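You operate a simulated robot arm through the tools that you are given. There is no shell and no other tool. Be economical: measure what you need, move in short steps, check, and stop when the job is done.

You are at the controls of a simulated robot arm. One attempt, no reset.

TASK
Gauge the groove of the clamped spool and stand it in the tub that bears the reading.
Fine: the groove gauge goes back on the black mat; leave the vise open.

Only the result counts: the job must be done as asked and must still hold three seconds after the hand-in. Knocking over, shifting, dropping, spilling or breaking anything else fails it.

THE ROBOT
A 7-joint arm with a two-finger parallel gripper, fixed in place. Base frame: the origin is at the foot of the arm, x ahead of it, y to its left, z up; the work surface is at about z = 0.88. Units: m, rad, N and s.
With the tool pointing down near the work surface it reaches from about 0.24 to 0.68 m from the base axis. Its first joint turns from -1.152 to 1.152 rad. Payload 2.4 kg.
Tool frame: the origin (TCP) lies between the finger pads and is the grasp point; the fingertips stand 0.03 m ahead of it; z points along the fingers, y is the line along which they close. Largest opening 0.094 m; finger width 0.028, thickness 0.01; the body of the gripper, 0.05 by 0.096 m, starts 0.055 m behind the TCP.
Orientation is told as [roll, pitch, yaw] about the base's x, y, z axes, in that order, counted from this pose: with the fingers straight down and closing along the base's y, the tool's x points along the base's -x, its y along +y and its z along -z.

THE INTERFACE
- The arm moves only by the tool move_arm. Its argument "series" is a list of rows, each a list of 7 numbers: the shift along the base's x, y, z in units of 100 mm (1.0 is 100 mm), then the turn, a rotation vector about the base's x, y, z in units of 60 degrees (1.0 is 60 degrees), then the opening, from 0 (shut) to 1 (fully open). In form: [[dx, dy, dz, rx, ry, rz, gripper], ...]. A call has 1 to 8 rows; each row is the pose to reach, as a shift and turn from the pose commanded when the call began. A call with a number of a shift or a turn outside -1 to 1 is refused whole. A row lasts 0.2 s, in which the tool goes at most 0.05 m and 0.15 rad; a call with a longer step from one row to the next is refused whole, and so is a gripper value outside its range. Where a pose cannot be reached the arm comes as near as it can. A force on the tool above 70 N (or 10 N above the force at the start of the call, whichever is more), or a blocked arm, ends the call early, and 0.2 s more pass. Each finger travels about 0.153 m/s and halts on what it meets, pressing with about 31 N; the grip force reading is that of the motor and also rises with nothing between the fingers. The clock runs only during rows and for 0.2 s after the last one: add rows that repeat a pose to give the fingers time. It gives the time, the measured TCP pose, the force on the tool (base axes), the opening and the grip force at its end, in the units of the frame above (readings bear some noise).
- Cameras (640 x 400 px; columns grow to the right, rows downward): "scene" is fixed at [0.0209, 0.4571, 1.4592]; the picture's right is [-0.90, -0.44, 0.00], its down [-0.18, 0.38, -0.91] and it looks along [0.40, -0.82, -0.42] (base axes); focal length 316 px, centre (320, 200). "wrist" rides on the gripper at [-0.037, 0, -0.058] in the tool frame; the picture's right is [0.00, -1.00, 0.00], its down [0.97, 0.00, -0.24] and it looks along [0.24, 0.00, 0.97] (tool axes); focal length 218 px, centre (320, 200).
- get_image(camera): a new picture of that camera. The clock stands still meanwhile.
- probe_pixels(camera, pixels): for up to 12 pixels [column, row] of the newest picture of that camera ("zoom" is the newest enlarged one), the place [x, y, z] in the base frame of the surface seen there, good to about 0.003 m. The clock stands still meanwhile.
- enlarge(camera, box): a new picture of the part [left, top, right, bottom] of that camera's present view, enlarged. The clock stands still meanwhile.
- finish_job(): hands the job in; it is judged then, once.

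Go step by step. Measure first, check grasps and placings, and put right what went wrong. The budget is 80 turns and 34 pictures, counting those below and the enlarged ones. Unless the task says otherwise, let go and move clear before handing in, and close with one line.

The tools are called after "Emit:" by a JSON object that holds its "fn" and its "kwargs". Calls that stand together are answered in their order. move_arm: Moves the arm, as the interface text tells. Its arguments: {"type":"object","properties":{"series":{"type":"array"}},"required":["series"]} The other tools are called the same way: get_image (camera) takes a picture; probe_pixels (camera, pixels) gives the place of the surface under pixels of a picture; enlarge (camera, box) takes an enlarged picture of a part of a camera's view; finish_job () hands the job in.

At the start:

```text
clock: 0.0
ee_pos: [0.363, 0.0659, 1.2671]
tool_rot: [0.0, 0.001, -0.001]
contact_force: [0.1, -0.5, 0.1]
finger_gap: 0.0939
grip_force: 0.0
```

scene: 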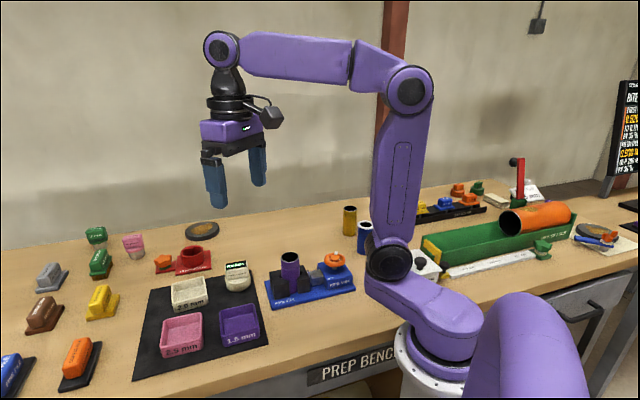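
wrist: 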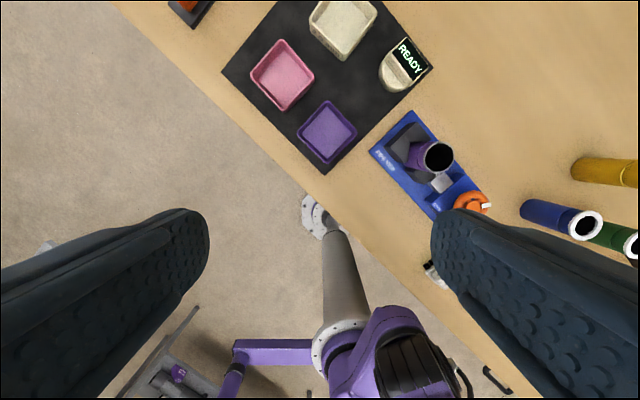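

The mat with three tubs and the READY gauge sits around scene px (200,310), and the vise with the purple spool is around (305,275). I'll enlarge both to read the details.

Emit:
{"fn": "enlarge", "kwargs": {"camera": "scene", "box": [130, 240, 290, 380]}}

Emit:
{"fn": "enlarge", "kwargs": {"camera": "scene", "box": [215, 235, 365, 315]}}

Emit:
{"fn": "enlarge", "kwargs": {"camera": "wrist", "box": [360, 20, 520, 220]}}

```text
2.86 times, centred on (210, 310) of scene
```

zoom: 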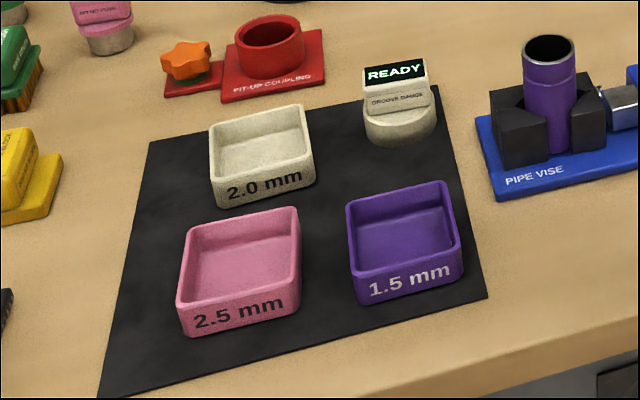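

```text
4.27 times, centred on (290, 275) of scene
```

zoom: 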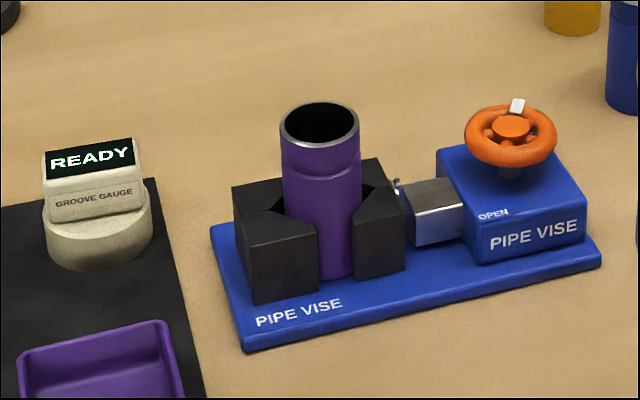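

```text
2.00 times, centred on (440, 120) of wrist
```

zoom: 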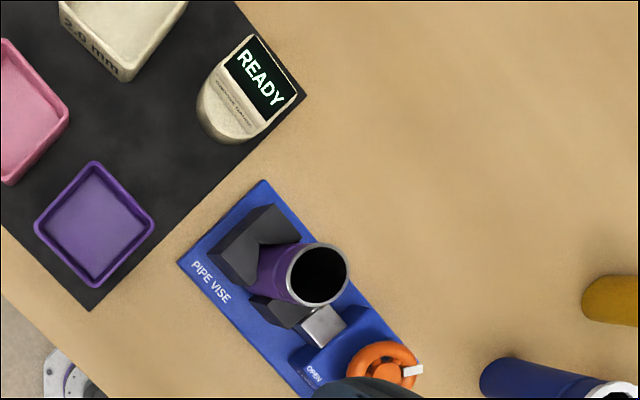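

The tubs read 2.0, 2.5 and 1.5 mm, and the spool stands in V jaws with a handwheel marked OPEN. Next I'll probe the spool, wheel, gauge and tubs.

Emit:
{"fn": "probe_pixels", "kwargs": {"camera": "scene", "pixels": [[290, 263.5], [281.5, 258], [298.7, 258], [290, 252.5], [290, 269], [290, 285], [276, 279], [307, 281], [334.7, 258], [336.1, 253], [325.5, 260], [344.5, 260]]}}

Emit:
{"fn": "probe_pixels", "kwargs": {"camera": "scene", "pixels": [[236, 265], [226, 268], [246, 264], [238, 275], [238, 287], [228, 284], [249, 282], [182, 333], [239, 325], [190, 293], [200, 310], [310, 295]]}}

Emit:
{"fn": "probe_pixels", "kwargs": {"camera": "zoom", "pixels": [[286, 277], [348, 275], [318, 243], [318, 306], [240, 70], [285, 90], [210, 125], [94, 228], [120, 30], [420, 369], [365, 360], [262, 90]]}}

```text
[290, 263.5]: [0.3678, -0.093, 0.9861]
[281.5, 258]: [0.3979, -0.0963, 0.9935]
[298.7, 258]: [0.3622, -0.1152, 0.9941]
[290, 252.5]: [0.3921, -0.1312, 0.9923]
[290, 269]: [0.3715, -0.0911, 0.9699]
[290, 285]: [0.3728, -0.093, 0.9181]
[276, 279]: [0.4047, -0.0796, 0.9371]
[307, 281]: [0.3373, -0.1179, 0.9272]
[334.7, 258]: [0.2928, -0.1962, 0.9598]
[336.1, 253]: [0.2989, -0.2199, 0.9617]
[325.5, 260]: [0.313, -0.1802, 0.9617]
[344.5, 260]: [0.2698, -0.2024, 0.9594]
```

```text
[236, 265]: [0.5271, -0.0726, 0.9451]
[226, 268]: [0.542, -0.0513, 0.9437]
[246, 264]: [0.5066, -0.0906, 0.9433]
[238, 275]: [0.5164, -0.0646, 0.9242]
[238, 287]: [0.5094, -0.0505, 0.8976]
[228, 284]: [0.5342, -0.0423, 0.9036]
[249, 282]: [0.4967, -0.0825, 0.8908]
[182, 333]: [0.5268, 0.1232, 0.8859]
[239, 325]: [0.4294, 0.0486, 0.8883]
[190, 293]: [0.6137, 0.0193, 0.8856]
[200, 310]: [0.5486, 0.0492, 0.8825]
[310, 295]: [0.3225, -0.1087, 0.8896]
```

```text
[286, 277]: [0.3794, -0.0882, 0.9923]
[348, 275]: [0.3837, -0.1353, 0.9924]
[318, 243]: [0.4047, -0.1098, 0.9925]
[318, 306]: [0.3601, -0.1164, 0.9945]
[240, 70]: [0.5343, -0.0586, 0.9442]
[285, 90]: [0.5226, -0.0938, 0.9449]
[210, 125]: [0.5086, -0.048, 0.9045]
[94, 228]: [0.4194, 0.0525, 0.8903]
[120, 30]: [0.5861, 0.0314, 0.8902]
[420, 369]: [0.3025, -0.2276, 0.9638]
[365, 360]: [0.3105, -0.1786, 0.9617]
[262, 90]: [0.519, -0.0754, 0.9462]
```

The spool axis is near (0.382,-0.112) with its top at z≈0.994 and Ø≈0.046. The gauge is near (0.525,-0.07) with a round, cap-like foot. I'll move the wrist camera over the gauge and look more closely.

Emit:
{"fn": "move_arm", "kwargs": {"series": [[0.28, -0.27, -0.25, 0, 0, 0, 1], [0.56, -0.54, -0.5, 0, 0, 0, 1], [0.84, -0.81, -0.75, 0, 0, 0, 1], [0.95, -1.0, -0.98, 0, 0, 0, 1], [0.95, -1.0, -0.98, 0, 0, 0, 1]]}}

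Emit:
{"fn": "get_image", "kwargs": {"camera": "wrist"}}

```text
clock: 1.2
ee_pos: [0.457, -0.0346, 1.1695]
tool_rot: [-0.001, 0.001, 0.0]
contact_force: [-0.3, -0.6, -0.6]
finger_gap: 0.094
grip_force: 0.0
```

```text
28 pictures are left
```

wrist: 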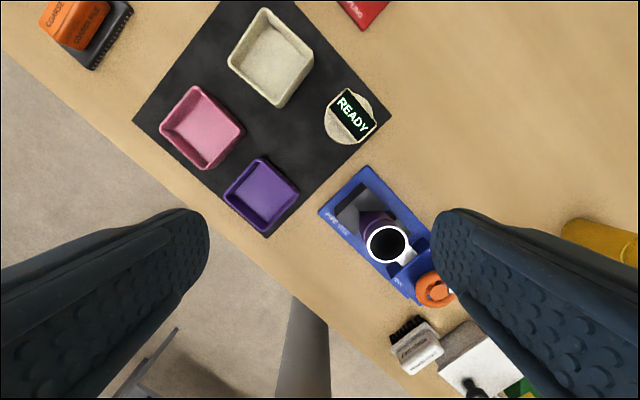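

Emit:
{"fn": "enlarge", "kwargs": {"camera": "wrist", "box": [310, 70, 470, 320]}}

```text
1.60 times, centred on (390, 195) of wrist
```

zoom: 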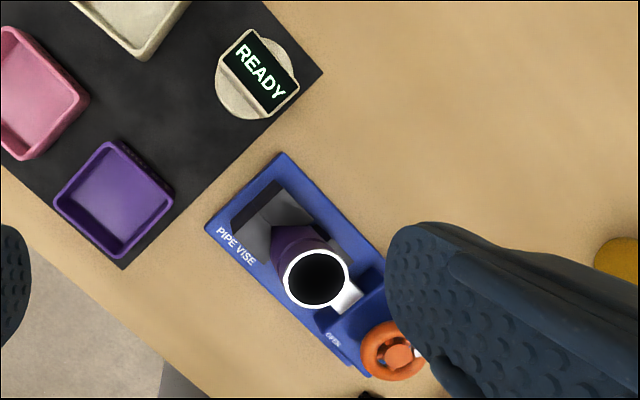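

The gauge's block sits across a round foot, seen at zoom px (258,75). I'll probe its corners to get centre, angle and width.

Emit:
{"fn": "probe_pixels", "kwargs": {"camera": "zoom", "pixels": [[252, 32], [297, 86], [232, 60], [268, 106], [258, 70], [217, 85], [245, 117], [292, 62], [270, 41], [236, 95], [260, 110], [296, 70]]}}

Emit:
{"fn": "probe_pixels", "kwargs": {"camera": "zoom", "pixels": [[285, 280], [348, 280], [316, 250], [316, 305], [205, 230], [283, 155], [262, 195], [250, 225], [385, 250], [398, 355], [365, 350], [380, 375]]}}

```text
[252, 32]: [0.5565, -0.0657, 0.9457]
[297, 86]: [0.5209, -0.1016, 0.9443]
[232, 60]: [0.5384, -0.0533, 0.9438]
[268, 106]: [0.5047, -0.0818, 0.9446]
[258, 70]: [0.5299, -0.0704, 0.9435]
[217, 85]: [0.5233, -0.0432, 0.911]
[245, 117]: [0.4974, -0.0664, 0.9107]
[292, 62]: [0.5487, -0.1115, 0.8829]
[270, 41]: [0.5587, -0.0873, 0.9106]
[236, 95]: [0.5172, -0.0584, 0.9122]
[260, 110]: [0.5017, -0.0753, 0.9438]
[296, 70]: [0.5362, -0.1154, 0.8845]
```

```text
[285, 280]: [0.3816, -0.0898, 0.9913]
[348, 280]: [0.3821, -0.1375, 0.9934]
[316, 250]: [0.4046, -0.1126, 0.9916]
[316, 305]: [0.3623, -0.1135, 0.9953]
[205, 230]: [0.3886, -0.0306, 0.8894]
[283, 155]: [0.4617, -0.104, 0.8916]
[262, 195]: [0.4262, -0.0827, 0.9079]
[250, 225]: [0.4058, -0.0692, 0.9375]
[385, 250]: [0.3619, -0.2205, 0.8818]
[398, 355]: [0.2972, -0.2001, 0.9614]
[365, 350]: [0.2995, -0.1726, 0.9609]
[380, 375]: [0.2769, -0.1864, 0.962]
```

The gauge block is centred at about (0.530,-0.0756), runs at 45°, is about 0.025 thick, and spans z 0.911–0.945. I'll turn the tool by +45° and move above it.

Emit:
{"fn": "move_arm", "kwargs": {"series": [[0.12, -0.07, -0.2, 0, 0, 0.125, 1], [0.24, -0.14, -0.4, 0, 0, 0.25, 1], [0.36, -0.21, -0.6, 0, 0, 0.375, 1], [0.48, -0.28, -0.8, 0, 0, 0.5, 1], [0.6, -0.35, -1.0, 0, 0, 0.625, 1], [0.73, -0.41, -1.0, 0, 0, 0.75, 1], [0.73, -0.41, -1.0, 0, 0, 0.75, 1]]}}

Emit:
{"fn": "get_image", "kwargs": {"camera": "wrist"}}

```text
clock: 2.8
ee_pos: [0.5298, -0.0771, 1.068]
tool_rot: [0.0, 0.0, 0.787]
contact_force: [-0.1, 0.6, 0.1]
finger_gap: 0.0941
grip_force: 0.0
```

```text
26 pictures are left
```

wrist: 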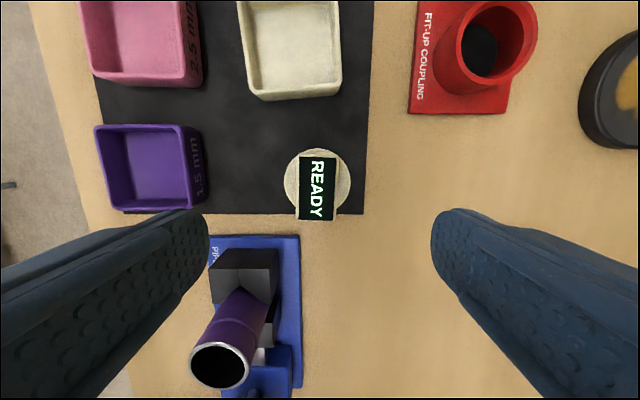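

The gauge is square to the fingers at px (317,187). I'll probe it once more from here to centre the grasp.

Emit:
{"fn": "probe_pixels", "kwargs": {"camera": "wrist", "pixels": [[299, 160], [335, 160], [298, 216], [334, 216], [317, 187], [287, 180], [348, 180], [318, 151], [291, 195], [344, 195], [205, 365], [235, 365]]}}

```text
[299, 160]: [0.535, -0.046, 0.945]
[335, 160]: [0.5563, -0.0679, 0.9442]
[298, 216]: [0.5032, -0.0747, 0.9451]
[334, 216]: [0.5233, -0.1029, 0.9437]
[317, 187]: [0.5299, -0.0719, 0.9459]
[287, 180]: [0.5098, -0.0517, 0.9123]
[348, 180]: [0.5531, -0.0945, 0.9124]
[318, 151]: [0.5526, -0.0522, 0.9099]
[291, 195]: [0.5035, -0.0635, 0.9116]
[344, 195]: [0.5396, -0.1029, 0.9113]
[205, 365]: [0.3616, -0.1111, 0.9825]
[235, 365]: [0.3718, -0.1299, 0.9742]
```

The block centre refines to (0.530,-0.073). I'm descending in two stages.

Emit:
{"fn": "move_arm", "kwargs": {"series": [[0, 0.03, -0.4, 0, 0, 0, 1], [0, 0.03, -0.8, 0, 0, 0, 1], [0, 0.03, -1.0, 0, 0, 0, 1], [0, 0.03, -1.0, 0, 0, 0, 1]]}}

Emit:
{"fn": "move_arm", "kwargs": {"series": [[0, 0, -0.12, 0, 0, 0, 1], [0, 0, -0.22, 0, 0, 0, 1], [0, 0, -0.22, 0, 0, 0, 1]]}}

Emit:
{"fn": "get_image", "kwargs": {"camera": "wrist"}}

```text
clock: 3.8
ee_pos: [0.5278, -0.0726, 0.9682]
tool_rot: [0.0, 0.0, 0.785]
contact_force: [0.5, -1.3, 0.7]
finger_gap: 0.0941
grip_force: 0.1
```

```text
clock: 4.6
ee_pos: [0.5305, -0.0732, 0.9472]
tool_rot: [0.001, 0.0, 0.787]
contact_force: [0.3, 0.0, 0.0]
finger_gap: 0.0938
grip_force: 0.1
```

```text
25 pictures are left
```

wrist: 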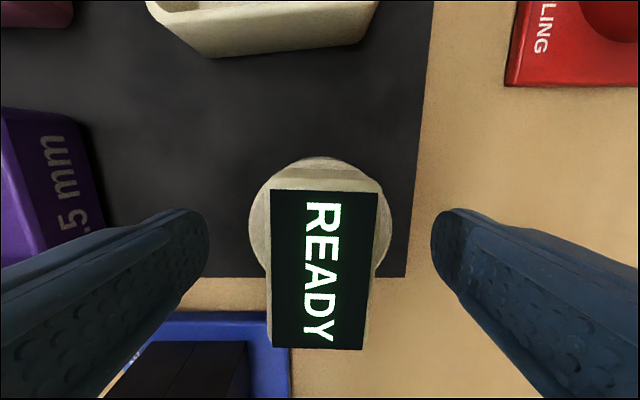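

The gauge is centred between the pads at px (325,270). I'm closing on it and lifting a little.

Emit:
{"fn": "move_arm", "kwargs": {"series": [[0, 0, 0, 0, 0, 0, 0], [0, 0, 0, 0, 0, 0, 0], [0, 0, 0, 0, 0, 0, 0], [0, 0, 0.2, 0, 0, 0, 0], [0, 0, 0.5, 0, 0, 0, 0], [0, 0, 0.9, 0, 0, 0, 0], [0, 0, 1.0, 0, 0, 0, 0], [0, 0, 1.0, 0, 0, 0, 0]]}}

Emit:
{"fn": "get_image", "kwargs": {"camera": "scene"}}

```text
clock: 6.4
ee_pos: [0.5294, -0.0711, 1.0452]
tool_rot: [-0.001, -0.001, 0.786]
contact_force: [-0.1, 0.2, -0.9]
finger_gap: 0.04
grip_force: 31.0
```

```text
24 pictures are left
```

scene: 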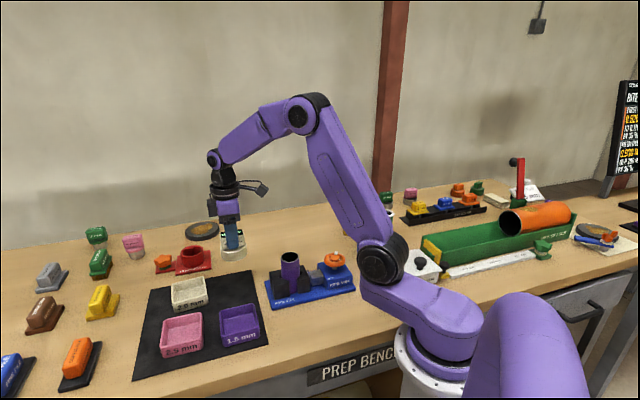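

The gap is 0.040 and the gauge appears lifted at scene px (235,250). I'll zoom in to see the foot and the tilt.

Emit:
{"fn": "enlarge", "kwargs": {"camera": "scene", "box": [190, 200, 300, 300]}}

Emit:
{"fn": "get_image", "kwargs": {"camera": "wrist"}}

```text
4.00 times, centred on (245, 250) of scene
```

zoom: 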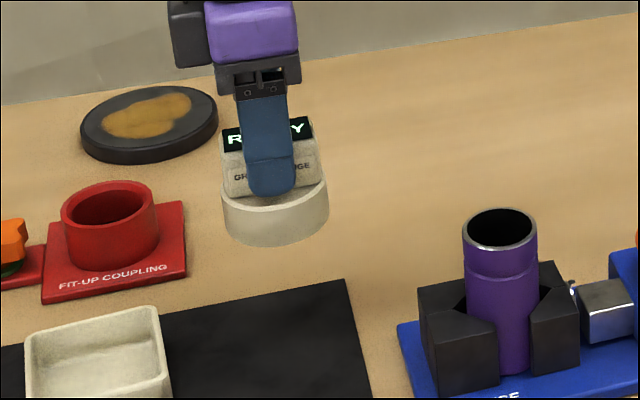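

```text
22 pictures are left
```

wrist: 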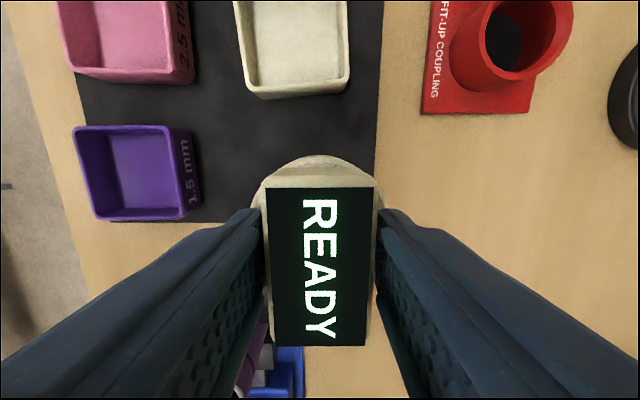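

The gauge is held level and centred at px (320,265). I'm raising it and carrying it to above the spool.

Emit:
{"fn": "move_arm", "kwargs": {"series": [[0, 0, 0.3, 0, 0, 0, 0], [-0.2, -0.05, 0.6, 0, 0, 0, 0], [-0.5, -0.14, 0.6, 0, 0, 0, 0], [-0.8, -0.24, 0.6, 0, 0, 0, 0], [-1.0, -0.3, 0.6, 0, 0, 0, 0], [-1.0, -0.3, 0.6, 0, 0, 0, 0]]}}

Emit:
{"fn": "get_image", "kwargs": {"camera": "wrist"}}

```text
clock: 7.8
ee_pos: [0.4278, -0.1027, 1.1061]
tool_rot: [0.0, 0.0, 0.785]
contact_force: [0.1, 0.8, -2.1]
finger_gap: 0.0398
grip_force: 31.4
```

```text
21 pictures are left
```

wrist: 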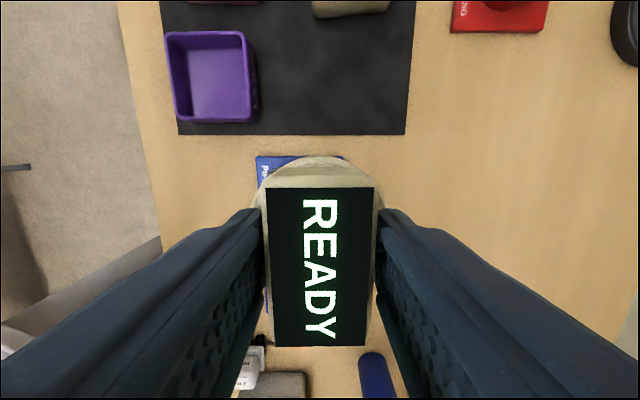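

The spool is hidden from the wrist camera now, so I'll rely on the scene view. I'm moving over the spool axis and coming lower.

Emit:
{"fn": "move_arm", "kwargs": {"series": [[-0.24, -0.05, 0, 0, 0, 0, 0], [-0.47, -0.095, 0, 0, 0, 0, 0], [-0.47, -0.095, -0.2, 0, 0, 0, 0], [-0.47, -0.095, -0.25, 0, 0, 0, 0], [-0.47, -0.095, -0.25, 0, 0, 0, 0]]}}

Emit:
{"fn": "enlarge", "kwargs": {"camera": "scene", "box": [240, 200, 350, 300]}}

```text
clock: 9.0
ee_pos: [0.3828, -0.1104, 1.0807]
tool_rot: [0.001, -0.001, 0.785]
contact_force: [-0.5, 0.3, -1.1]
finger_gap: 0.0396
grip_force: 30.6
```

```text
4.00 times, centred on (295, 250) of scene
```

zoom: 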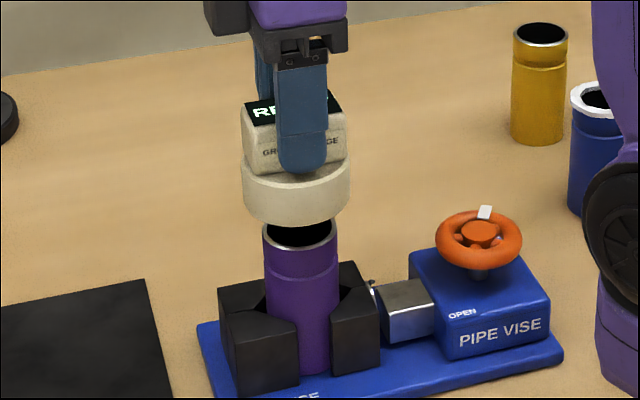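

The foot (cols 242–351, mid 296.5) and the spool (cols 263–339, mid 301) nearly line up sideways. I'll probe their near faces to check depth.

Emit:
{"fn": "probe_pixels", "kwargs": {"camera": "zoom", "pixels": [[297, 190], [297, 200], [297, 210], [265, 190], [330, 190], [301, 255], [301, 262], [301, 290], [301, 310], [280, 290], [322, 290], [301, 360]]}}

```text
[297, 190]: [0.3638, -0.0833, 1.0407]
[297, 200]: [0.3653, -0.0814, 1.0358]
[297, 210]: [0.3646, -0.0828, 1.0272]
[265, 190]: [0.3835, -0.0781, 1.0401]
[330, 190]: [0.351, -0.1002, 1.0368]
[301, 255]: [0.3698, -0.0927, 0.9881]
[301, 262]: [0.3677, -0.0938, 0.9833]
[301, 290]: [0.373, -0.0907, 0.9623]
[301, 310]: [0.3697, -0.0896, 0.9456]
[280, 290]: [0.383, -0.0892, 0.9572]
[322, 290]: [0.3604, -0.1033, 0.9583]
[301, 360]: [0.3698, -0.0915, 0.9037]
```

The near faces show the foot should go about 2.5 mm further in −y. I'll correct that and descend gently, down to just after the rim enters.

Emit:
{"fn": "move_arm", "kwargs": {"series": [[0.0, -0.025, 0, 0, 0, 0, 0], [0.0, -0.025, -0.1, 0, 0, 0, 0], [0.0, -0.025, -0.2, 0, 0, 0, 0], [0.0, -0.025, -0.27, 0, 0, 0, 0], [0.0, -0.025, -0.27, 0, 0, 0, 0]]}}

Emit:
{"fn": "enlarge", "kwargs": {"camera": "scene", "box": [240, 200, 350, 300]}}

```text
clock: 10.2
ee_pos: [0.3828, -0.1136, 1.0546]
tool_rot: [0.001, 0.0, 0.785]
contact_force: [-0.5, -0.5, -2.3]
finger_gap: 0.0401
grip_force: 30.8
```

```text
4.00 times, centred on (295, 250) of scene
```

zoom: 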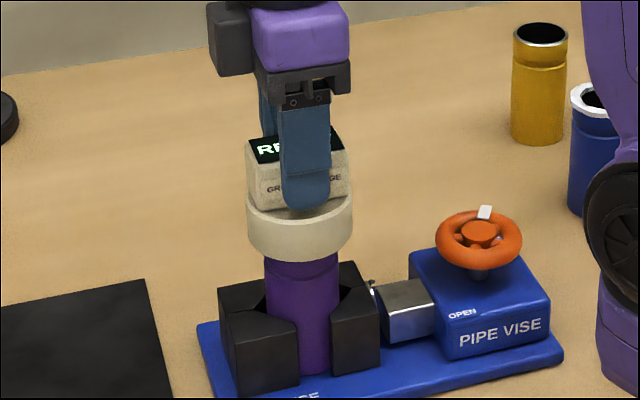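

There's no contact, and the foot (mid 300) is over the spool (mid 301). I'll carry on down in small steps.

Emit:
{"fn": "move_arm", "kwargs": {"series": [[0, 0, -0.03, 0, 0, 0, 0], [0, 0, -0.06, 0, 0, 0, 0], [0, 0, -0.09, 0, 0, 0, 0], [0, 0, -0.09, 0, 0, 0, 0]]}}

```text
clock: 11.2
ee_pos: [0.3829, -0.1137, 1.0452]
tool_rot: [0.0, 0.0, 0.786]
contact_force: [0.0, 0.2, -1.2]
finger_gap: 0.0398
grip_force: 30.9
```

The foot has entered over the rim without force, so the bore fits. I'll keep lowering.

Emit:
{"fn": "move_arm", "kwargs": {"series": [[0, 0, -0.03, 0, 0, 0, 0], [0, 0, -0.06, 0, 0, 0, 0], [0, 0, -0.09, 0, 0, 0, 0], [0, 0, -0.12, 0, 0, 0, 0], [0, 0, -0.12, 0, 0, 0, 0]]}}

Emit:
{"fn": "enlarge", "kwargs": {"camera": "scene", "box": [240, 200, 350, 300]}}

```text
clock: 12.4
ee_pos: [0.3825, -0.1145, 1.0338]
tool_rot: [-0.001, -0.002, 0.784]
contact_force: [-0.8, 1.2, 3.2]
finger_gap: 0.0399
grip_force: 30.8
```

```text
4.00 times, centred on (295, 250) of scene
```

zoom: 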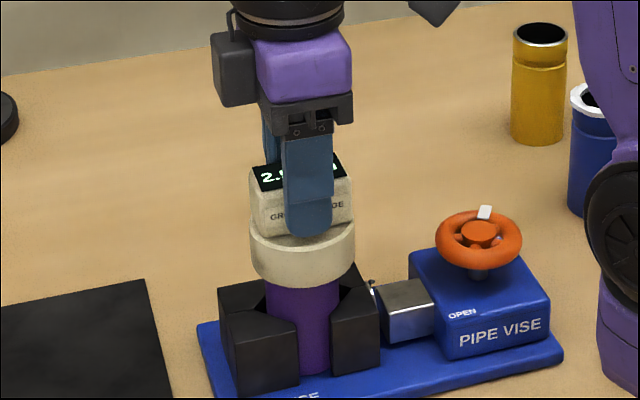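

The display has changed to "2.…" and a light contact force of 3.2 N shows. I'll read it with the wrist camera.

Emit:
{"fn": "get_image", "kwargs": {"camera": "wrist"}}

```text
17 pictures are left
```

wrist: 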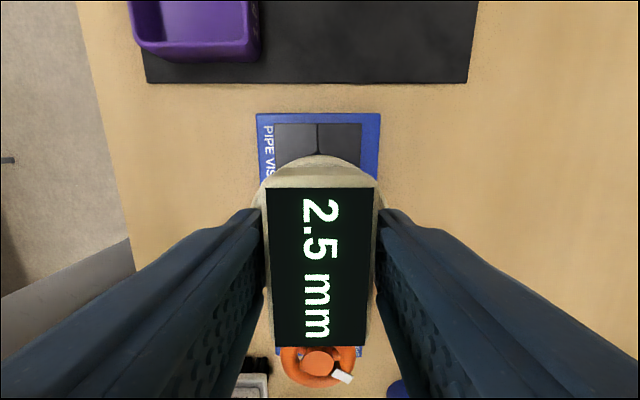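

The gauge reads 2.5 mm. I'll seat it 2 mm deeper to be sure the reading is stable.

Emit:
{"fn": "move_arm", "kwargs": {"series": [[0, 0, -0.02, 0, 0, 0, 0], [0, 0, -0.02, 0, 0, 0, 0], [0, 0, -0.02, 0, 0, 0, 0], [0, 0, -0.02, 0, 0, 0, 0], [0, 0, -0.02, 0, 0, 0, 0]]}}

Emit:
{"fn": "enlarge", "kwargs": {"camera": "wrist", "box": [240, 180, 400, 360]}}

```text
clock: 13.6
ee_pos: [0.3825, -0.114, 1.0336]
tool_rot: [-0.003, -0.003, 0.786]
contact_force: [-4.9, 2.8, 30.7]
finger_gap: 0.04
grip_force: 30.6
```

```text
2.22 times, centred on (320, 270) of wrist
```

zoom: 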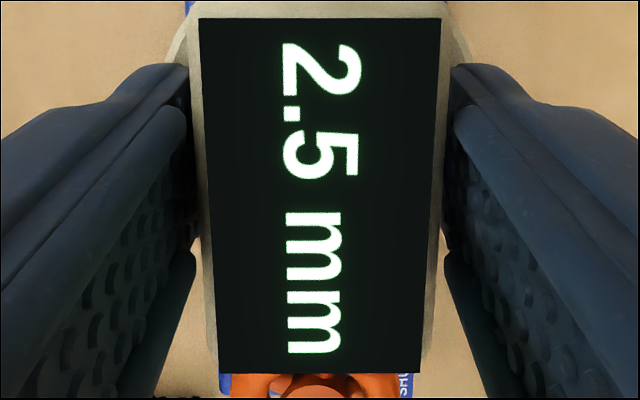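

It's firmly seated (30 N) and still reads 2.5 mm, so the pink tub is the target. I'm lifting straight up and taking the gauge back to its place on the mat.

Emit:
{"fn": "move_arm", "kwargs": {"series": [[0, 0, 0.15, 0, 0, 0, 0], [0, 0, 0.35, 0, 0, 0, 0], [0, 0, 0.7, 0, 0, 0, 0], [0.3, 0.08, 0.7, 0, 0, 0, 0], [0.6, 0.16, 0.7, 0, 0, 0, 0], [1.0, 0.27, 0.7, 0, 0, 0, 0], [1.0, 0.27, 0.7, 0, 0, 0, 0]]}}

Emit:
{"fn": "move_arm", "kwargs": {"series": [[0.25, 0.07, 0, 0, 0, 0, 0], [0.475, 0.133, -0.1, 0, 0, 0, 0], [0.475, 0.133, -0.4, 0, 0, 0, 0], [0.475, 0.133, -0.7, 0, 0, 0, 0], [0.475, 0.133, -0.95, 0, 0, 0, 0], [0.475, 0.133, -0.95, 0, 0, 0, 0]]}}

Emit:
{"fn": "get_image", "kwargs": {"camera": "wrist"}}

```text
clock: 15.2
ee_pos: [0.4818, -0.0862, 1.1052]
tool_rot: [0.001, -0.001, 0.785]
contact_force: [-0.2, -0.7, 0.0]
finger_gap: 0.0399
grip_force: 30.8
```

```text
clock: 16.6
ee_pos: [0.5303, -0.0751, 1.0074]
tool_rot: [-0.001, 0.001, 0.786]
contact_force: [-0.5, -1.4, -0.8]
finger_gap: 0.0399
grip_force: 31.2
```

```text
15 pictures are left
```

wrist: 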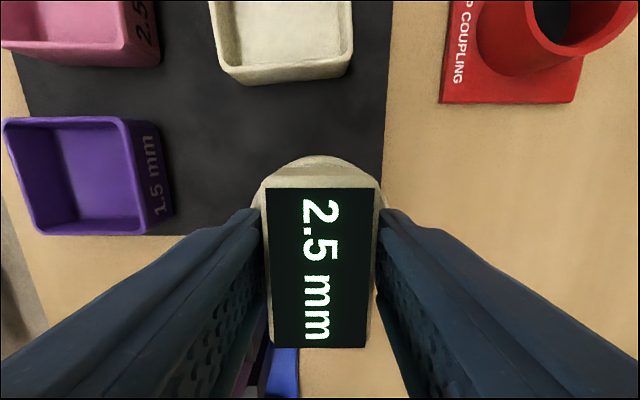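

The display holds its reading. I'll set the gauge slightly further onto the mat (about 15 mm up and 10 mm left in this view) and lower it to near the mat.

Emit:
{"fn": "move_arm", "kwargs": {"series": [[0.035, 0.18, 0, 0, 0, 0, 0], [0.035, 0.18, -0.3, 0, 0, 0, 0], [0.035, 0.18, -0.5, 0, 0, 0, 0], [0.035, 0.18, -0.55, 0, 0, 0, 0], [0.035, 0.18, -0.58, 0, 0, 0, 0], [0.035, 0.18, -0.6, 0, 0, 0, 0], [0.035, 0.18, -0.6, 0, 0, 0, 0]]}}

```text
clock: 18.2
ee_pos: [0.5349, -0.0569, 0.9472]
tool_rot: [0.0, 0.0, 0.785]
contact_force: [-0.3, 0.5, -1.1]
finger_gap: 0.0399
grip_force: 31.4
```

It's at the original height, with no contact force felt yet. I'll ease it down 1–2 mm more.

Emit:
{"fn": "move_arm", "kwargs": {"series": [[0, 0, -0.01, 0, 0, 0, 0], [0, 0, -0.01, 0, 0, 0, 0], [0, 0, -0.02, 0, 0, 0, 0], [0, 0, -0.02, 0, 0, 0, 0]]}}

```text
clock: 19.2
ee_pos: [0.5352, -0.0574, 0.9456]
tool_rot: [-0.002, -0.002, 0.785]
contact_force: [-4.8, 1.0, 18.0]
finger_gap: 0.0401
grip_force: 30.8
```

The gauge rests on the mat (18 N). I'm opening the fingers and rising straight up.

Emit:
{"fn": "move_arm", "kwargs": {"series": [[0, 0, 0.01, 0, 0, 0, 0.8], [0, 0, 0.01, 0, 0, 0, 1], [0, 0, 0.01, 0, 0, 0, 1], [0, 0, 0.2, 0, 0, 0, 1], [0, 0, 0.6, 0, 0, 0, 1], [0, 0, 1.0, 0, 0, 0, 1], [0, 0, 1.0, 0, 0, 0, 1]]}}

Emit:
{"fn": "get_image", "kwargs": {"camera": "wrist"}}

```text
clock: 20.8
ee_pos: [0.5326, -0.0558, 1.0453]
tool_rot: [0.001, 0.0, 0.785]
contact_force: [-0.2, -0.3, -0.6]
finger_gap: 0.0939
grip_force: 0.2
```

```text
14 pictures are left
```

wrist: 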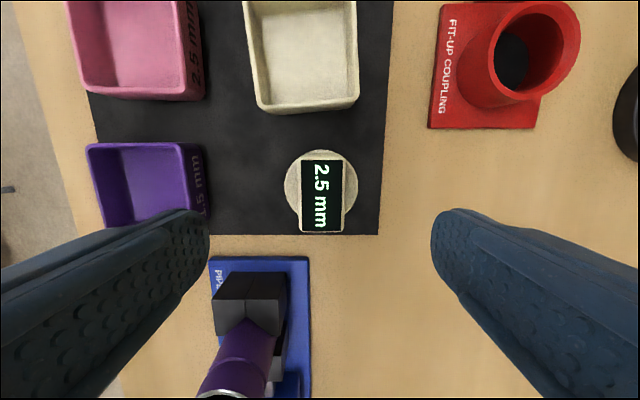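

The gauge stands on the mat at px (321,195) and is released. Next I'll move over the handwheel to study it.

Emit:
{"fn": "move_arm", "kwargs": {"series": [[-0.2, -0.12, 0.3, 0, 0, 0, 1], [-0.6, -0.36, 0.5, 0, 0, 0, 1], [-1.0, -0.6, 0.5, 0, 0, 0, 1], [-1.0, -0.6, 0.5, 0, 0, 0, 1]]}}

Emit:
{"fn": "move_arm", "kwargs": {"series": [[-0.4, -0.24, 0, 0, 0, 0, 1], [-0.8, -0.48, 0, 0, 0, 0, 1], [-1.0, -0.7, 0, 0, 0, 0, 1], [-1.0, -0.8, 0, 0, 0, 0, 1], [-1.0, -0.8, 0, 0, 0, 0, 1]]}}

Emit:
{"fn": "move_arm", "kwargs": {"series": [[-0.35, 0, 0, 0, 0, 0, 1], [-0.35, 0, 0, 0, 0, 0, 1]]}}

Emit:
{"fn": "get_image", "kwargs": {"camera": "wrist"}}

```text
refused: row 2 steps farther than a row can; nothing moved
```

```text
clock: 22.0
ee_pos: [0.4335, -0.1365, 1.0432]
tool_rot: [0.0, -0.001, 0.786]
contact_force: [-0.4, -0.4, -0.3]
finger_gap: 0.0939
grip_force: 0.0
```

```text
clock: 22.6
ee_pos: [0.3991, -0.1377, 1.0448]
tool_rot: [0.0, 0.0, 0.785]
contact_force: [-0.4, 0.0, -0.7]
finger_gap: 0.094
grip_force: 0.1
```

```text
13 pictures are left
```

wrist: 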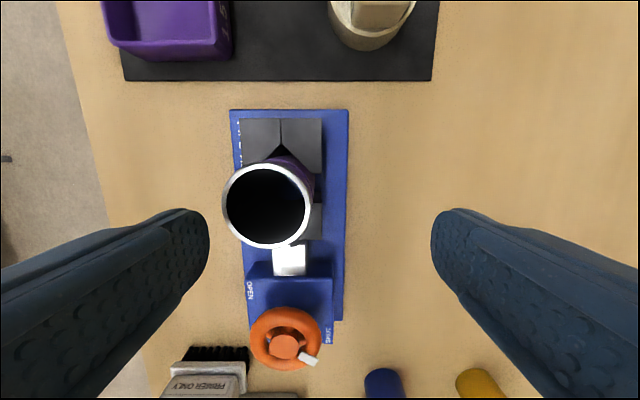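

I see OPEN on the left (250,290), another label on the right (327,335), and the white tab at (310,360). I'll enlarge this.

Emit:
{"fn": "enlarge", "kwargs": {"camera": "wrist", "box": [220, 220, 370, 380]}}

```text
2.50 times, centred on (295, 300) of wrist
```

zoom: 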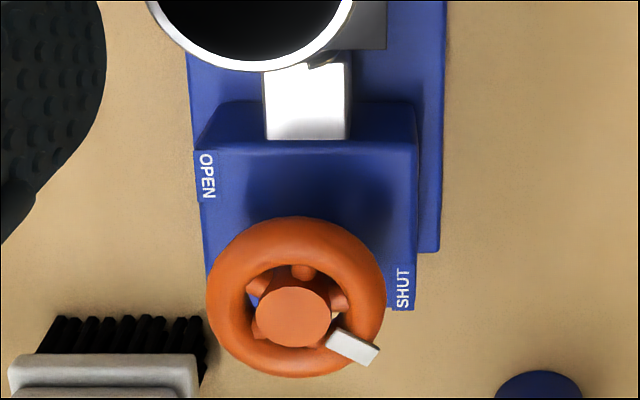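

Emit:
{"fn": "probe_pixels", "kwargs": {"camera": "zoom", "pixels": [[293, 317], [353, 346], [212, 295], [378, 290], [296, 225], [296, 368], [207, 175], [402, 288], [205, 152], [412, 150], [410, 305], [340, 339]]}}

```text
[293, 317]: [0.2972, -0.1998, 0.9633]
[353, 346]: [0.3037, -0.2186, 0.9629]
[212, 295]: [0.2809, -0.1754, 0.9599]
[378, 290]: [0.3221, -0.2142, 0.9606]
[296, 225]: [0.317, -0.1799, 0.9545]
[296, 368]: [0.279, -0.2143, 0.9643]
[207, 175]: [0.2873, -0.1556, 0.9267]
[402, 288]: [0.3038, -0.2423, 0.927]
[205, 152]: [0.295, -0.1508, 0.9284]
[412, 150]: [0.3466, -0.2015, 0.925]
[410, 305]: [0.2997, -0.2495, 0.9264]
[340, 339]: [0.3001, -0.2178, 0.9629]
```

The wheel centre is about (0.298,-0.198) with r≈0.028 and top z≈0.963. The tab points at −75° (SHUT), and OPEN lies at +105°, half a turn away. I'll check the neighbouring brush's height before turning there.

Emit:
{"fn": "probe_pixels", "kwargs": {"camera": "zoom", "pixels": [[100, 365], [180, 365], [190, 330], [60, 330], [195, 385], [520, 385], [207, 250], [385, 310]]}}

Emit:
{"fn": "move_arm", "kwargs": {"series": [[-0.25, -0.15, 0.25, 0, 0, 0, 1], [-0.55, -0.35, 0.5, 0, 0, 0, 1], [-0.85, -0.5, 0.5, 0, 0, 0, 1], [-1.0, -0.59, 0.5, 0, 0, 0, 1], [-1.0, -0.59, 0.5, 0, 0, 0, 1]]}}

```text
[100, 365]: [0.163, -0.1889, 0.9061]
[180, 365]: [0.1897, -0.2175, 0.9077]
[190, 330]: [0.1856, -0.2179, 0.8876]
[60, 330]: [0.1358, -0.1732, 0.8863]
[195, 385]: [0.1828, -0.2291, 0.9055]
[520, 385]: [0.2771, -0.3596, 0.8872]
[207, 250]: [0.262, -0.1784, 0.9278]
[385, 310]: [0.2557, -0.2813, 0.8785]
```

```text
clock: 23.8
ee_pos: [0.2974, -0.197, 1.0956]
tool_rot: [-0.001, 0.001, 0.785]
contact_force: [-0.4, 0.5, 0.4]
finger_gap: 0.094
grip_force: 0.1
```

All neighbours are low and clear. I'm turning the tool from +45° to −75° so the fingers grip across the tab's perpendicular.

Emit:
{"fn": "move_arm", "kwargs": {"series": [[0, 0, 0, 0, 0, -0.125, 1], [0, 0, 0, 0, 0, -0.25, 1], [0, 0, 0, 0, 0, -0.375, 1], [0, 0, 0, 0, 0, -0.5, 1], [0, 0, 0, 0, 0, -0.625, 1], [0, 0, 0, 0, 0, -0.75, 1], [0, 0, 0, 0, 0, -0.875, 1], [0, 0, 0, 0, 0, -1.0, 1]]}}

Emit:
{"fn": "move_arm", "kwargs": {"series": [[0, 0, 0, 0, 0, -0.125, 1], [0, 0, 0, 0, 0, -0.25, 1], [0, 0, 0, 0, 0, -0.375, 1], [0, 0, 0, 0, 0, -0.5, 1], [0, 0, 0, 0, 0, -0.625, 1], [0, 0, 0, 0, 0, -0.75, 1], [0, 0, 0, 0, 0, -0.875, 1], [0, 0, 0, 0, 0, -1.0, 1]]}}

Emit:
{"fn": "get_image", "kwargs": {"camera": "wrist"}}

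```text
clock: 25.6
ee_pos: [0.2997, -0.1946, 1.0945]
tool_rot: [-0.001, 0.0, -0.263]
contact_force: [-0.8, -0.4, 0.5]
finger_gap: 0.094
grip_force: 0.0
```

```text
clock: 27.4
ee_pos: [0.2998, -0.1951, 1.0949]
tool_rot: [0.001, 0.0, -1.313]
contact_force: [-0.3, 0.0, 0.3]
finger_gap: 0.0941
grip_force: 0.0
```

```text
11 pictures are left
```

wrist: 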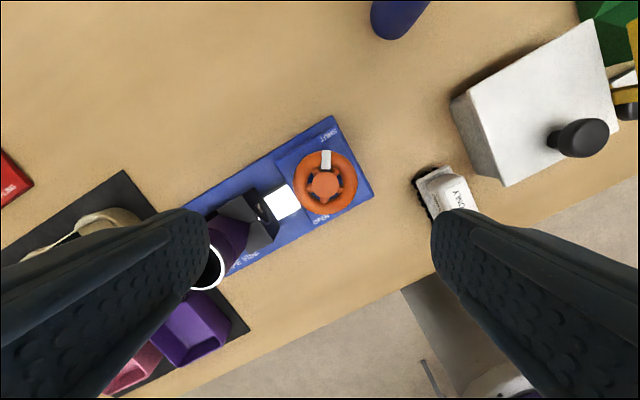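

Yaw −75° was reached and the tab at (326,160) points up, clear of both fingers. I'll probe the wheel once more from here for centring.

Emit:
{"fn": "probe_pixels", "kwargs": {"camera": "wrist", "pixels": [[325, 184], [295, 181], [355, 181], [325, 210], [326, 158], [303, 160], [347, 160], [303, 205], [348, 205]]}}

```text
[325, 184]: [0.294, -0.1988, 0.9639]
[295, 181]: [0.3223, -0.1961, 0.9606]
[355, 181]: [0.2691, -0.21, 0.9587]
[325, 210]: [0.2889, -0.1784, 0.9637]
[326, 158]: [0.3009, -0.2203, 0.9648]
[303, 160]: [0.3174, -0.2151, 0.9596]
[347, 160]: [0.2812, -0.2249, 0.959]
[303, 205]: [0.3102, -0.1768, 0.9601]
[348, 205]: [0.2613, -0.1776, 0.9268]
```

The wheel centre refines to about (0.2955,-0.199). I'm lowering around it in two stages.

Emit:
{"fn": "move_arm", "kwargs": {"series": [[-0.035, -0.035, -0.4, 0, 0, 0, 1], [-0.035, -0.035, -0.8, 0, 0, 0, 1], [-0.035, -0.035, -1.0, 0, 0, 0, 1], [-0.035, -0.035, -1.0, 0, 0, 0, 1]]}}

Emit:
{"fn": "move_arm", "kwargs": {"series": [[0, 0, -0.13, 0, 0, 0, 1], [0, 0, -0.23, 0, 0, 0, 1], [0, 0, -0.23, 0, 0, 0, 1]]}}

Emit:
{"fn": "get_image", "kwargs": {"camera": "wrist"}}

```text
clock: 28.4
ee_pos: [0.2967, -0.1982, 0.9944]
tool_rot: [0.0, 0.001, -1.309]
contact_force: [-0.3, 0.8, -0.3]
finger_gap: 0.0937
grip_force: 0.0
```

```text
clock: 29.2
ee_pos: [0.2973, -0.1998, 0.9715]
tool_rot: [0.0, 0.0, -1.309]
contact_force: [0.4, 0.4, 1.2]
finger_gap: 0.0942
grip_force: 0.0
```

```text
10 pictures are left
```

wrist: 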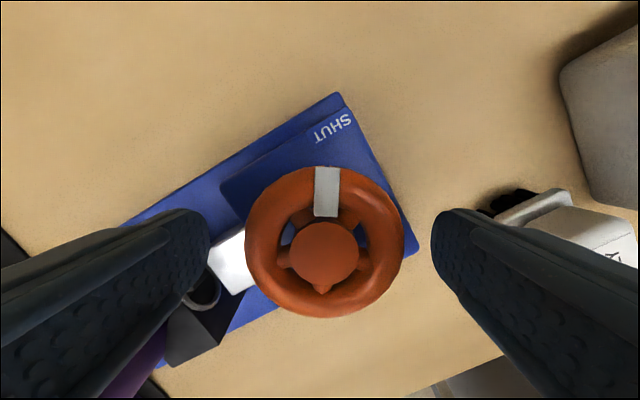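

The wheel (centre px about (324,248)) is a few mm off the grasp axis. I'll shift slightly, then close on it.

Emit:
{"fn": "move_arm", "kwargs": {"series": [[-0.008, -0.035, 0, 0, 0, 0, 1], [-0.008, -0.035, 0, 0, 0, 0, 1], [-0.008, -0.035, 0, 0, 0, 0, 0], [-0.008, -0.035, 0, 0, 0, 0, 0], [-0.008, -0.035, 0, 0, 0, 0, 0]]}}

Emit:
{"fn": "move_arm", "kwargs": {"series": [[0, 0, 0, 0, 0, 0.08, 0], [0, 0, 0, 0, 0, 0.16, 0], [0, 0, 0, 0, 0, 0.24, 0], [0, 0, 0, 0, 0, 0.24, 0]]}}

Emit:
{"fn": "get_image", "kwargs": {"camera": "wrist"}}

```text
clock: 30.4
ee_pos: [0.2958, -0.2029, 0.9719]
tool_rot: [-0.001, 0.0, -1.309]
contact_force: [4.5, 0.0, -3.8]
finger_gap: 0.0599
grip_force: 44.5
```

```text
clock: 31.4
ee_pos: [0.2968, -0.2018, 0.9703]
tool_rot: [0.0, 0.0, -1.055]
contact_force: [13.7, 3.8, -20.0]
finger_gap: 0.0599
grip_force: 45.2
```

```text
9 pictures are left
```

wrist: 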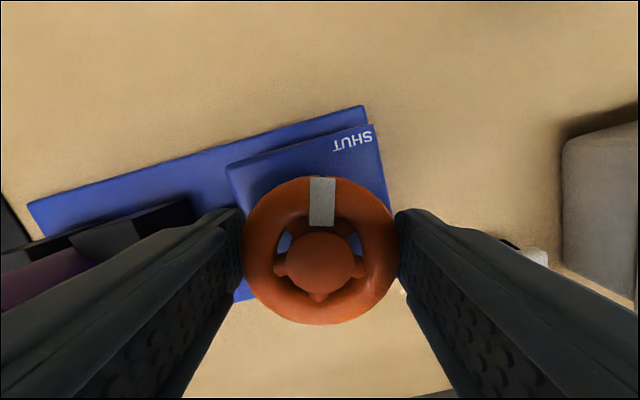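

The wheel turns with the gripper (tab now 15° past SHUT). It pulls slightly in +x and −z, so I'll ease that way while turning further.

Emit:
{"fn": "move_arm", "kwargs": {"series": [[0.01, 0, -0.01, 0, 0, 0.1, 0], [0.01, 0, -0.01, 0, 0, 0.2, 0], [0.01, 0, -0.01, 0, 0, 0.3, 0], [0.01, 0, -0.01, 0, 0, 0.4, 0], [0.01, 0, -0.01, 0, 0, 0.5, 0], [0.01, 0, -0.01, 0, 0, 0.5, 0]]}}

```text
clock: 32.8
ee_pos: [0.2972, -0.2009, 0.9721]
tool_rot: [0.0, -0.003, -0.529]
contact_force: [21.3, 27.4, 44.2]
finger_gap: 0.0599
grip_force: 44.6
```

It's turning, but side forces are building (+21, +27, +44 N). I'll follow them by 1–2 mm before continuing.

Emit:
{"fn": "move_arm", "kwargs": {"series": [[0.01, 0.012, 0.02, 0, 0, 0, 0], [0.01, 0.012, 0.02, 0, 0, 0, 0]]}}

```text
clock: 33.4
ee_pos: [0.2968, -0.2006, 0.9718]
tool_rot: [0.001, 0.002, -0.534]
contact_force: [23.1, 13.8, -26.2]
finger_gap: 0.0597
grip_force: 44.5
```

The z direction is very stiff, so I'll set it midway and keep turning.

Emit:
{"fn": "move_arm", "kwargs": {"series": [[0.01, 0.008, -0.008, 0, 0, 0, 0], [0.01, 0.008, -0.008, 0, 0, 0.1, 0], [0.01, 0.008, -0.008, 0, 0, 0.2, 0], [0.01, 0.008, -0.008, 0, 0, 0.3, 0], [0.01, 0.008, -0.008, 0, 0, 0.4, 0], [0.01, 0.008, -0.008, 0, 0, 0.5, 0], [0.01, 0.008, -0.008, 0, 0, 0.5, 0]]}}

Emit:
{"fn": "get_image", "kwargs": {"camera": "scene"}}

```text
clock: 35.0
ee_pos: [0.2975, -0.201, 0.9704]
tool_rot: [0.002, 0.003, -0.008]
contact_force: [9.2, 10.0, -44.1]
finger_gap: 0.0598
grip_force: 44.8
```

```text
8 pictures are left
```

scene: 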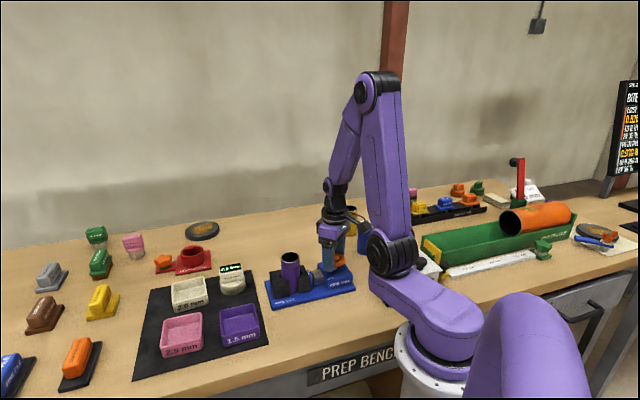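

75° is done and the spool still stands. I'll continue turning with a slight z relief.

Emit:
{"fn": "move_arm", "kwargs": {"series": [[0.005, 0.005, -0.01, 0, 0, 0.1, 0], [0.005, 0.005, -0.01, 0, 0, 0.2, 0], [0.005, 0.005, -0.01, 0, 0, 0.3, 0], [0.005, 0.005, -0.01, 0, 0, 0.4, 0], [0.005, 0.005, -0.01, 0, 0, 0.5, 0], [0.005, 0.005, -0.01, 0, 0, 0.5, 0]]}}

Emit:
{"fn": "move_arm", "kwargs": {"series": [[0, 0, 0, 0, 0, 0.1, 0], [0, 0, 0, 0, 0, 0.2, 0], [0, 0, 0, 0, 0, 0.3, 0], [0, 0, 0, 0, 0, 0.4, 0], [0, 0, 0, 0, 0, 0.5, 0], [0, 0, 0, 0, 0, 0.5, 0]]}}

```text
clock: 36.4
ee_pos: [0.2968, -0.1981, 0.9716]
tool_rot: [0.005, 0.001, 0.515]
contact_force: [-13.0, 18.8, 44.1]
finger_gap: 0.0596
grip_force: 45.1
```

```text
clock: 37.8
ee_pos: [0.2966, -0.1974, 0.9701]
tool_rot: [0.011, 0.001, 1.037]
contact_force: [-14.4, 25.9, 38.6]
finger_gap: 0.0599
grip_force: 44.6
```

134° is turned, with 46° remaining to OPEN. I'll relieve slightly and finish the turn.

Emit:
{"fn": "move_arm", "kwargs": {"series": [[-0.01, 0.015, 0.008, 0, 0, 0, 0], [-0.01, 0.015, 0.008, 0, 0, 0.1, 0], [-0.01, 0.015, 0.008, 0, 0, 0.2, 0], [-0.01, 0.015, 0.008, 0, 0, 0.3, 0], [-0.01, 0.015, 0.008, 0, 0, 0.4, 0], [-0.01, 0.015, 0.008, 0, 0, 0.5, 0], [-0.01, 0.015, 0.008, 0, 0, 0.5, 0]]}}

Emit:
{"fn": "move_arm", "kwargs": {"series": [[0, 0, 0, 0, 0, 0.1, 0], [0, 0, 0, 0, 0, 0.2, 0], [0, 0, 0, 0, 0, 0.27, 0], [0, 0, 0, 0, 0, 0.27, 0]]}}

Emit:
{"fn": "get_image", "kwargs": {"camera": "wrist"}}

```text
clock: 39.4
ee_pos: [0.2955, -0.1977, 0.9709]
tool_rot: [0.006, -0.002, 1.563]
contact_force: [-9.5, 6.0, -40.3]
finger_gap: 0.0593
grip_force: 45.2
```

```text
clock: 40.4
ee_pos: [0.2957, -0.198, 0.9713]
tool_rot: [0.006, -0.004, 1.842]
contact_force: [-22.6, -3.2, -31.9]
finger_gap: 0.0597
grip_force: 44.7
```

```text
7 pictures are left
```

wrist: 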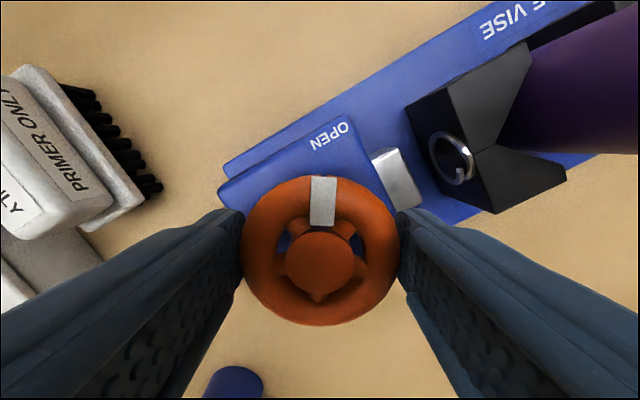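

The tab now points at OPEN. I'll release the wheel, rise, and check the jaw.

Emit:
{"fn": "move_arm", "kwargs": {"series": [[0, 0, 0, 0, 0, 0, 1], [0, 0, 0, 0, 0, 0, 1], [0, 0, 0, 0, 0, 0, 1], [0, 0, 0.2, 0, 0, 0, 1], [0, 0, 0.6, 0, 0, 0, 1], [0, 0, 1.0, 0, 0, 0, 1], [0, 0, 1.0, 0, 0, 0, 1]]}}

Emit:
{"fn": "enlarge", "kwargs": {"camera": "scene", "box": [150, 220, 370, 360]}}

```text
clock: 42.0
ee_pos: [0.2989, -0.1971, 1.0731]
tool_rot: [-0.001, -0.001, 1.844]
contact_force: [-0.4, 0.5, 0.5]
finger_gap: 0.0941
grip_force: 0.0
```

```text
2.86 times, centred on (260, 290) of scene
```

zoom: 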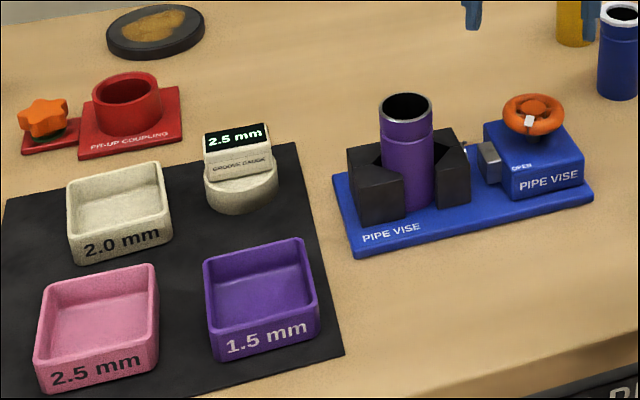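

The screw has backed off from the jaw and the tab is at OPEN, while the spool still stands. I'll probe the pink tub's rim and floor, and the spool.

Emit:
{"fn": "probe_pixels", "kwargs": {"camera": "zoom", "pixels": [[43, 291], [151, 267], [38, 360], [156, 337], [98, 349], [97, 279], [98, 325], [75, 310], [120, 300], [40, 325], [154, 300], [95, 305]]}}

Emit:
{"fn": "probe_pixels", "kwargs": {"camera": "zoom", "pixels": [[406, 117], [406, 128], [382, 105], [430, 105], [406, 160], [406, 205], [390, 150], [425, 150], [465, 160], [495, 165], [380, 190], [455, 185]]}}

Emit:
{"fn": "move_arm", "kwargs": {"series": [[0, 0, 0.2, 0, 0, -0.12, 1], [0, 0, 0.3, 0, 0, -0.24, 1], [0, 0, 0.3, 0, 0, -0.36, 1], [0, 0, 0.3, 0, 0, -0.5, 1], [0, 0, 0.3, 0, 0, -0.63, 1], [0, 0, 0.3, 0, 0, -0.76, 1], [0, 0, 0.3, 0, 0, -0.89, 1], [0, 0, 0.3, 0, 0, -1.0, 1]]}}

```text
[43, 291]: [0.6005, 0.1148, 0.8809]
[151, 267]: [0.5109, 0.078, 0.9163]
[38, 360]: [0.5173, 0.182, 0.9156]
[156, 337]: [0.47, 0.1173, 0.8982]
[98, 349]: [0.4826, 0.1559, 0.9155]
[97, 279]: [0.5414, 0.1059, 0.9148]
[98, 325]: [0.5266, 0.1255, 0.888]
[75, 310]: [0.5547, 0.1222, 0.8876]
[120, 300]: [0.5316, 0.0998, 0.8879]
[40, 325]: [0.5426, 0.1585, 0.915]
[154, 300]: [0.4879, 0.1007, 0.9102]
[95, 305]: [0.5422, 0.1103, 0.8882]
```

```text
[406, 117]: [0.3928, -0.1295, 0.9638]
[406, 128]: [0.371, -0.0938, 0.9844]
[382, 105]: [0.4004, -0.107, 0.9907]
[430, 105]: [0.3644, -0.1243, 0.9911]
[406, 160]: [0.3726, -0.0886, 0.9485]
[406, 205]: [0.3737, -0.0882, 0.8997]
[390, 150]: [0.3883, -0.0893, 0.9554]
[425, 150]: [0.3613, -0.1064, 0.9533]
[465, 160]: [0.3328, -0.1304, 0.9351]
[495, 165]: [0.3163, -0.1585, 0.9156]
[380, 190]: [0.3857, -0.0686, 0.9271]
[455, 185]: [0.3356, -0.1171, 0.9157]
```

```text
clock: 43.8
ee_pos: [0.2982, -0.1982, 1.1032]
tool_rot: [0.0, 0.0, 0.794]
contact_force: [-0.5, 0.3, 0.7]
finger_gap: 0.094
grip_force: 0.1
```

The tub is centred at about (0.5135,0.130) with floor 0.888 and rim 0.9155. The spool is unmoved at about (0.3825,-0.1135). I'm moving above the spool.

Emit:
{"fn": "move_arm", "kwargs": {"series": [[0.28, 0.28, 0, 0, 0, -0.008, 1], [0.56, 0.56, 0, 0, 0, -0.008, 1], [0.843, 0.847, 0, 0, 0, -0.008, 1], [0.843, 0.847, -0.1, 0, 0, -0.008, 1], [0.843, 0.847, -0.1, 0, 0, -0.008, 1]]}}

Emit:
{"fn": "get_image", "kwargs": {"camera": "wrist"}}

```text
clock: 45.0
ee_pos: [0.384, -0.1149, 1.0916]
tool_rot: [-0.001, 0.0, 0.788]
contact_force: [-0.6, 0.0, -0.6]
finger_gap: 0.0941
grip_force: 0.0
```

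```text
5 pictures are left
```

wrist: 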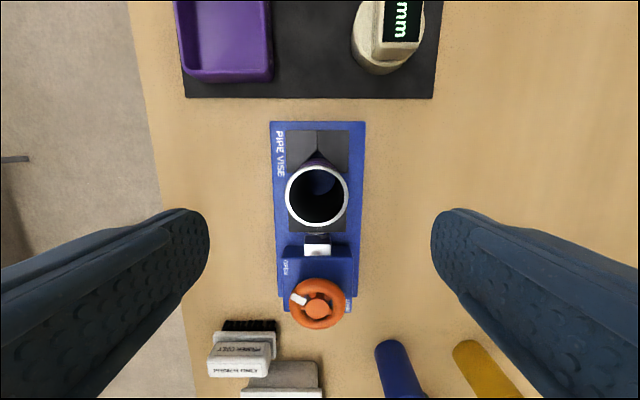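

The spool's mouth (317,196) is centred under the tool. I'm descending to grip above the jaws at TCP z≈0.978.

Emit:
{"fn": "move_arm", "kwargs": {"series": [[0, 0, -0.4, 0, 0, 0, 1], [0, 0, -0.8, 0, 0, 0, 1], [0, 0, -1.0, 0, 0, 0, 1], [0, 0, -1.0, 0, 0, 0, 1]]}}

Emit:
{"fn": "move_arm", "kwargs": {"series": [[0, 0, -0.13, 0, 0, 0, 1], [0, 0, -0.13, 0, 0, 0, 1], [0, 0, -0.13, 0, 0, 0, 0], [0, 0, -0.13, 0, 0, 0, 0], [0, 0, -0.13, 0, 0, 0, 0]]}}

```text
clock: 46.0
ee_pos: [0.3815, -0.1125, 0.9925]
tool_rot: [0.0, 0.0, 0.788]
contact_force: [0.2, 0.1, -0.6]
finger_gap: 0.094
grip_force: 0.0
```

```text
clock: 47.2
ee_pos: [0.3821, -0.1133, 0.9792]
tool_rot: [0.001, -0.001, 0.788]
contact_force: [-3.0, 1.4, 0.1]
finger_gap: 0.0469
grip_force: 31.2
```

The spool is gripped (gap 0.047). I'm lifting it slowly and watching the force.

Emit:
{"fn": "move_arm", "kwargs": {"series": [[0, 0, 0.03, 0, 0, 0, 0], [0, 0, 0.08, 0, 0, 0, 0], [0, 0, 0.15, 0, 0, 0, 0], [0, 0, 0.15, 0, 0, 0, 0]]}}

```text
clock: 48.2
ee_pos: [0.3818, -0.1131, 0.9933]
tool_rot: [0.0, 0.0, 0.786]
contact_force: [-2.2, -0.1, -4.3]
finger_gap: 0.0468
grip_force: 31.6
```

It lifts freely (4 N). I'm raising it clear.

Emit:
{"fn": "move_arm", "kwargs": {"series": [[0, 0, 0.2, 0, 0, 0, 0], [0, 0, 0.45, 0, 0, 0, 0], [0, 0, 0.75, 0, 0, 0, 0], [0, 0, 1.0, 0, 0, 0, 0], [0, 0, 1.0, 0, 0, 0, 0]]}}

Emit:
{"fn": "enlarge", "kwargs": {"camera": "scene", "box": [150, 200, 370, 360]}}

```text
clock: 49.4
ee_pos: [0.3802, -0.115, 1.0946]
tool_rot: [0.0, 0.001, 0.787]
contact_force: [0.1, 0.5, -3.1]
finger_gap: 0.0472
grip_force: 31.1
```

```text
2.50 times, centred on (260, 280) of scene
```

zoom: 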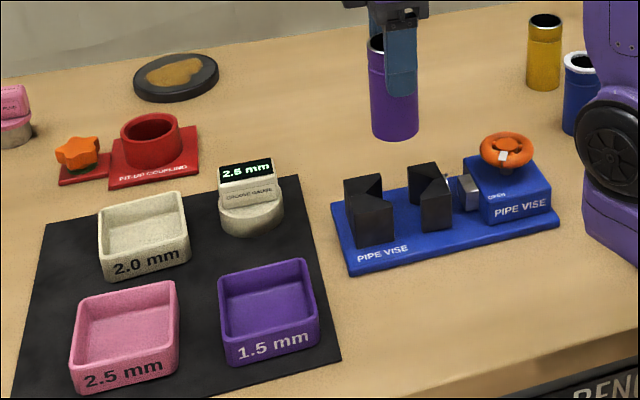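

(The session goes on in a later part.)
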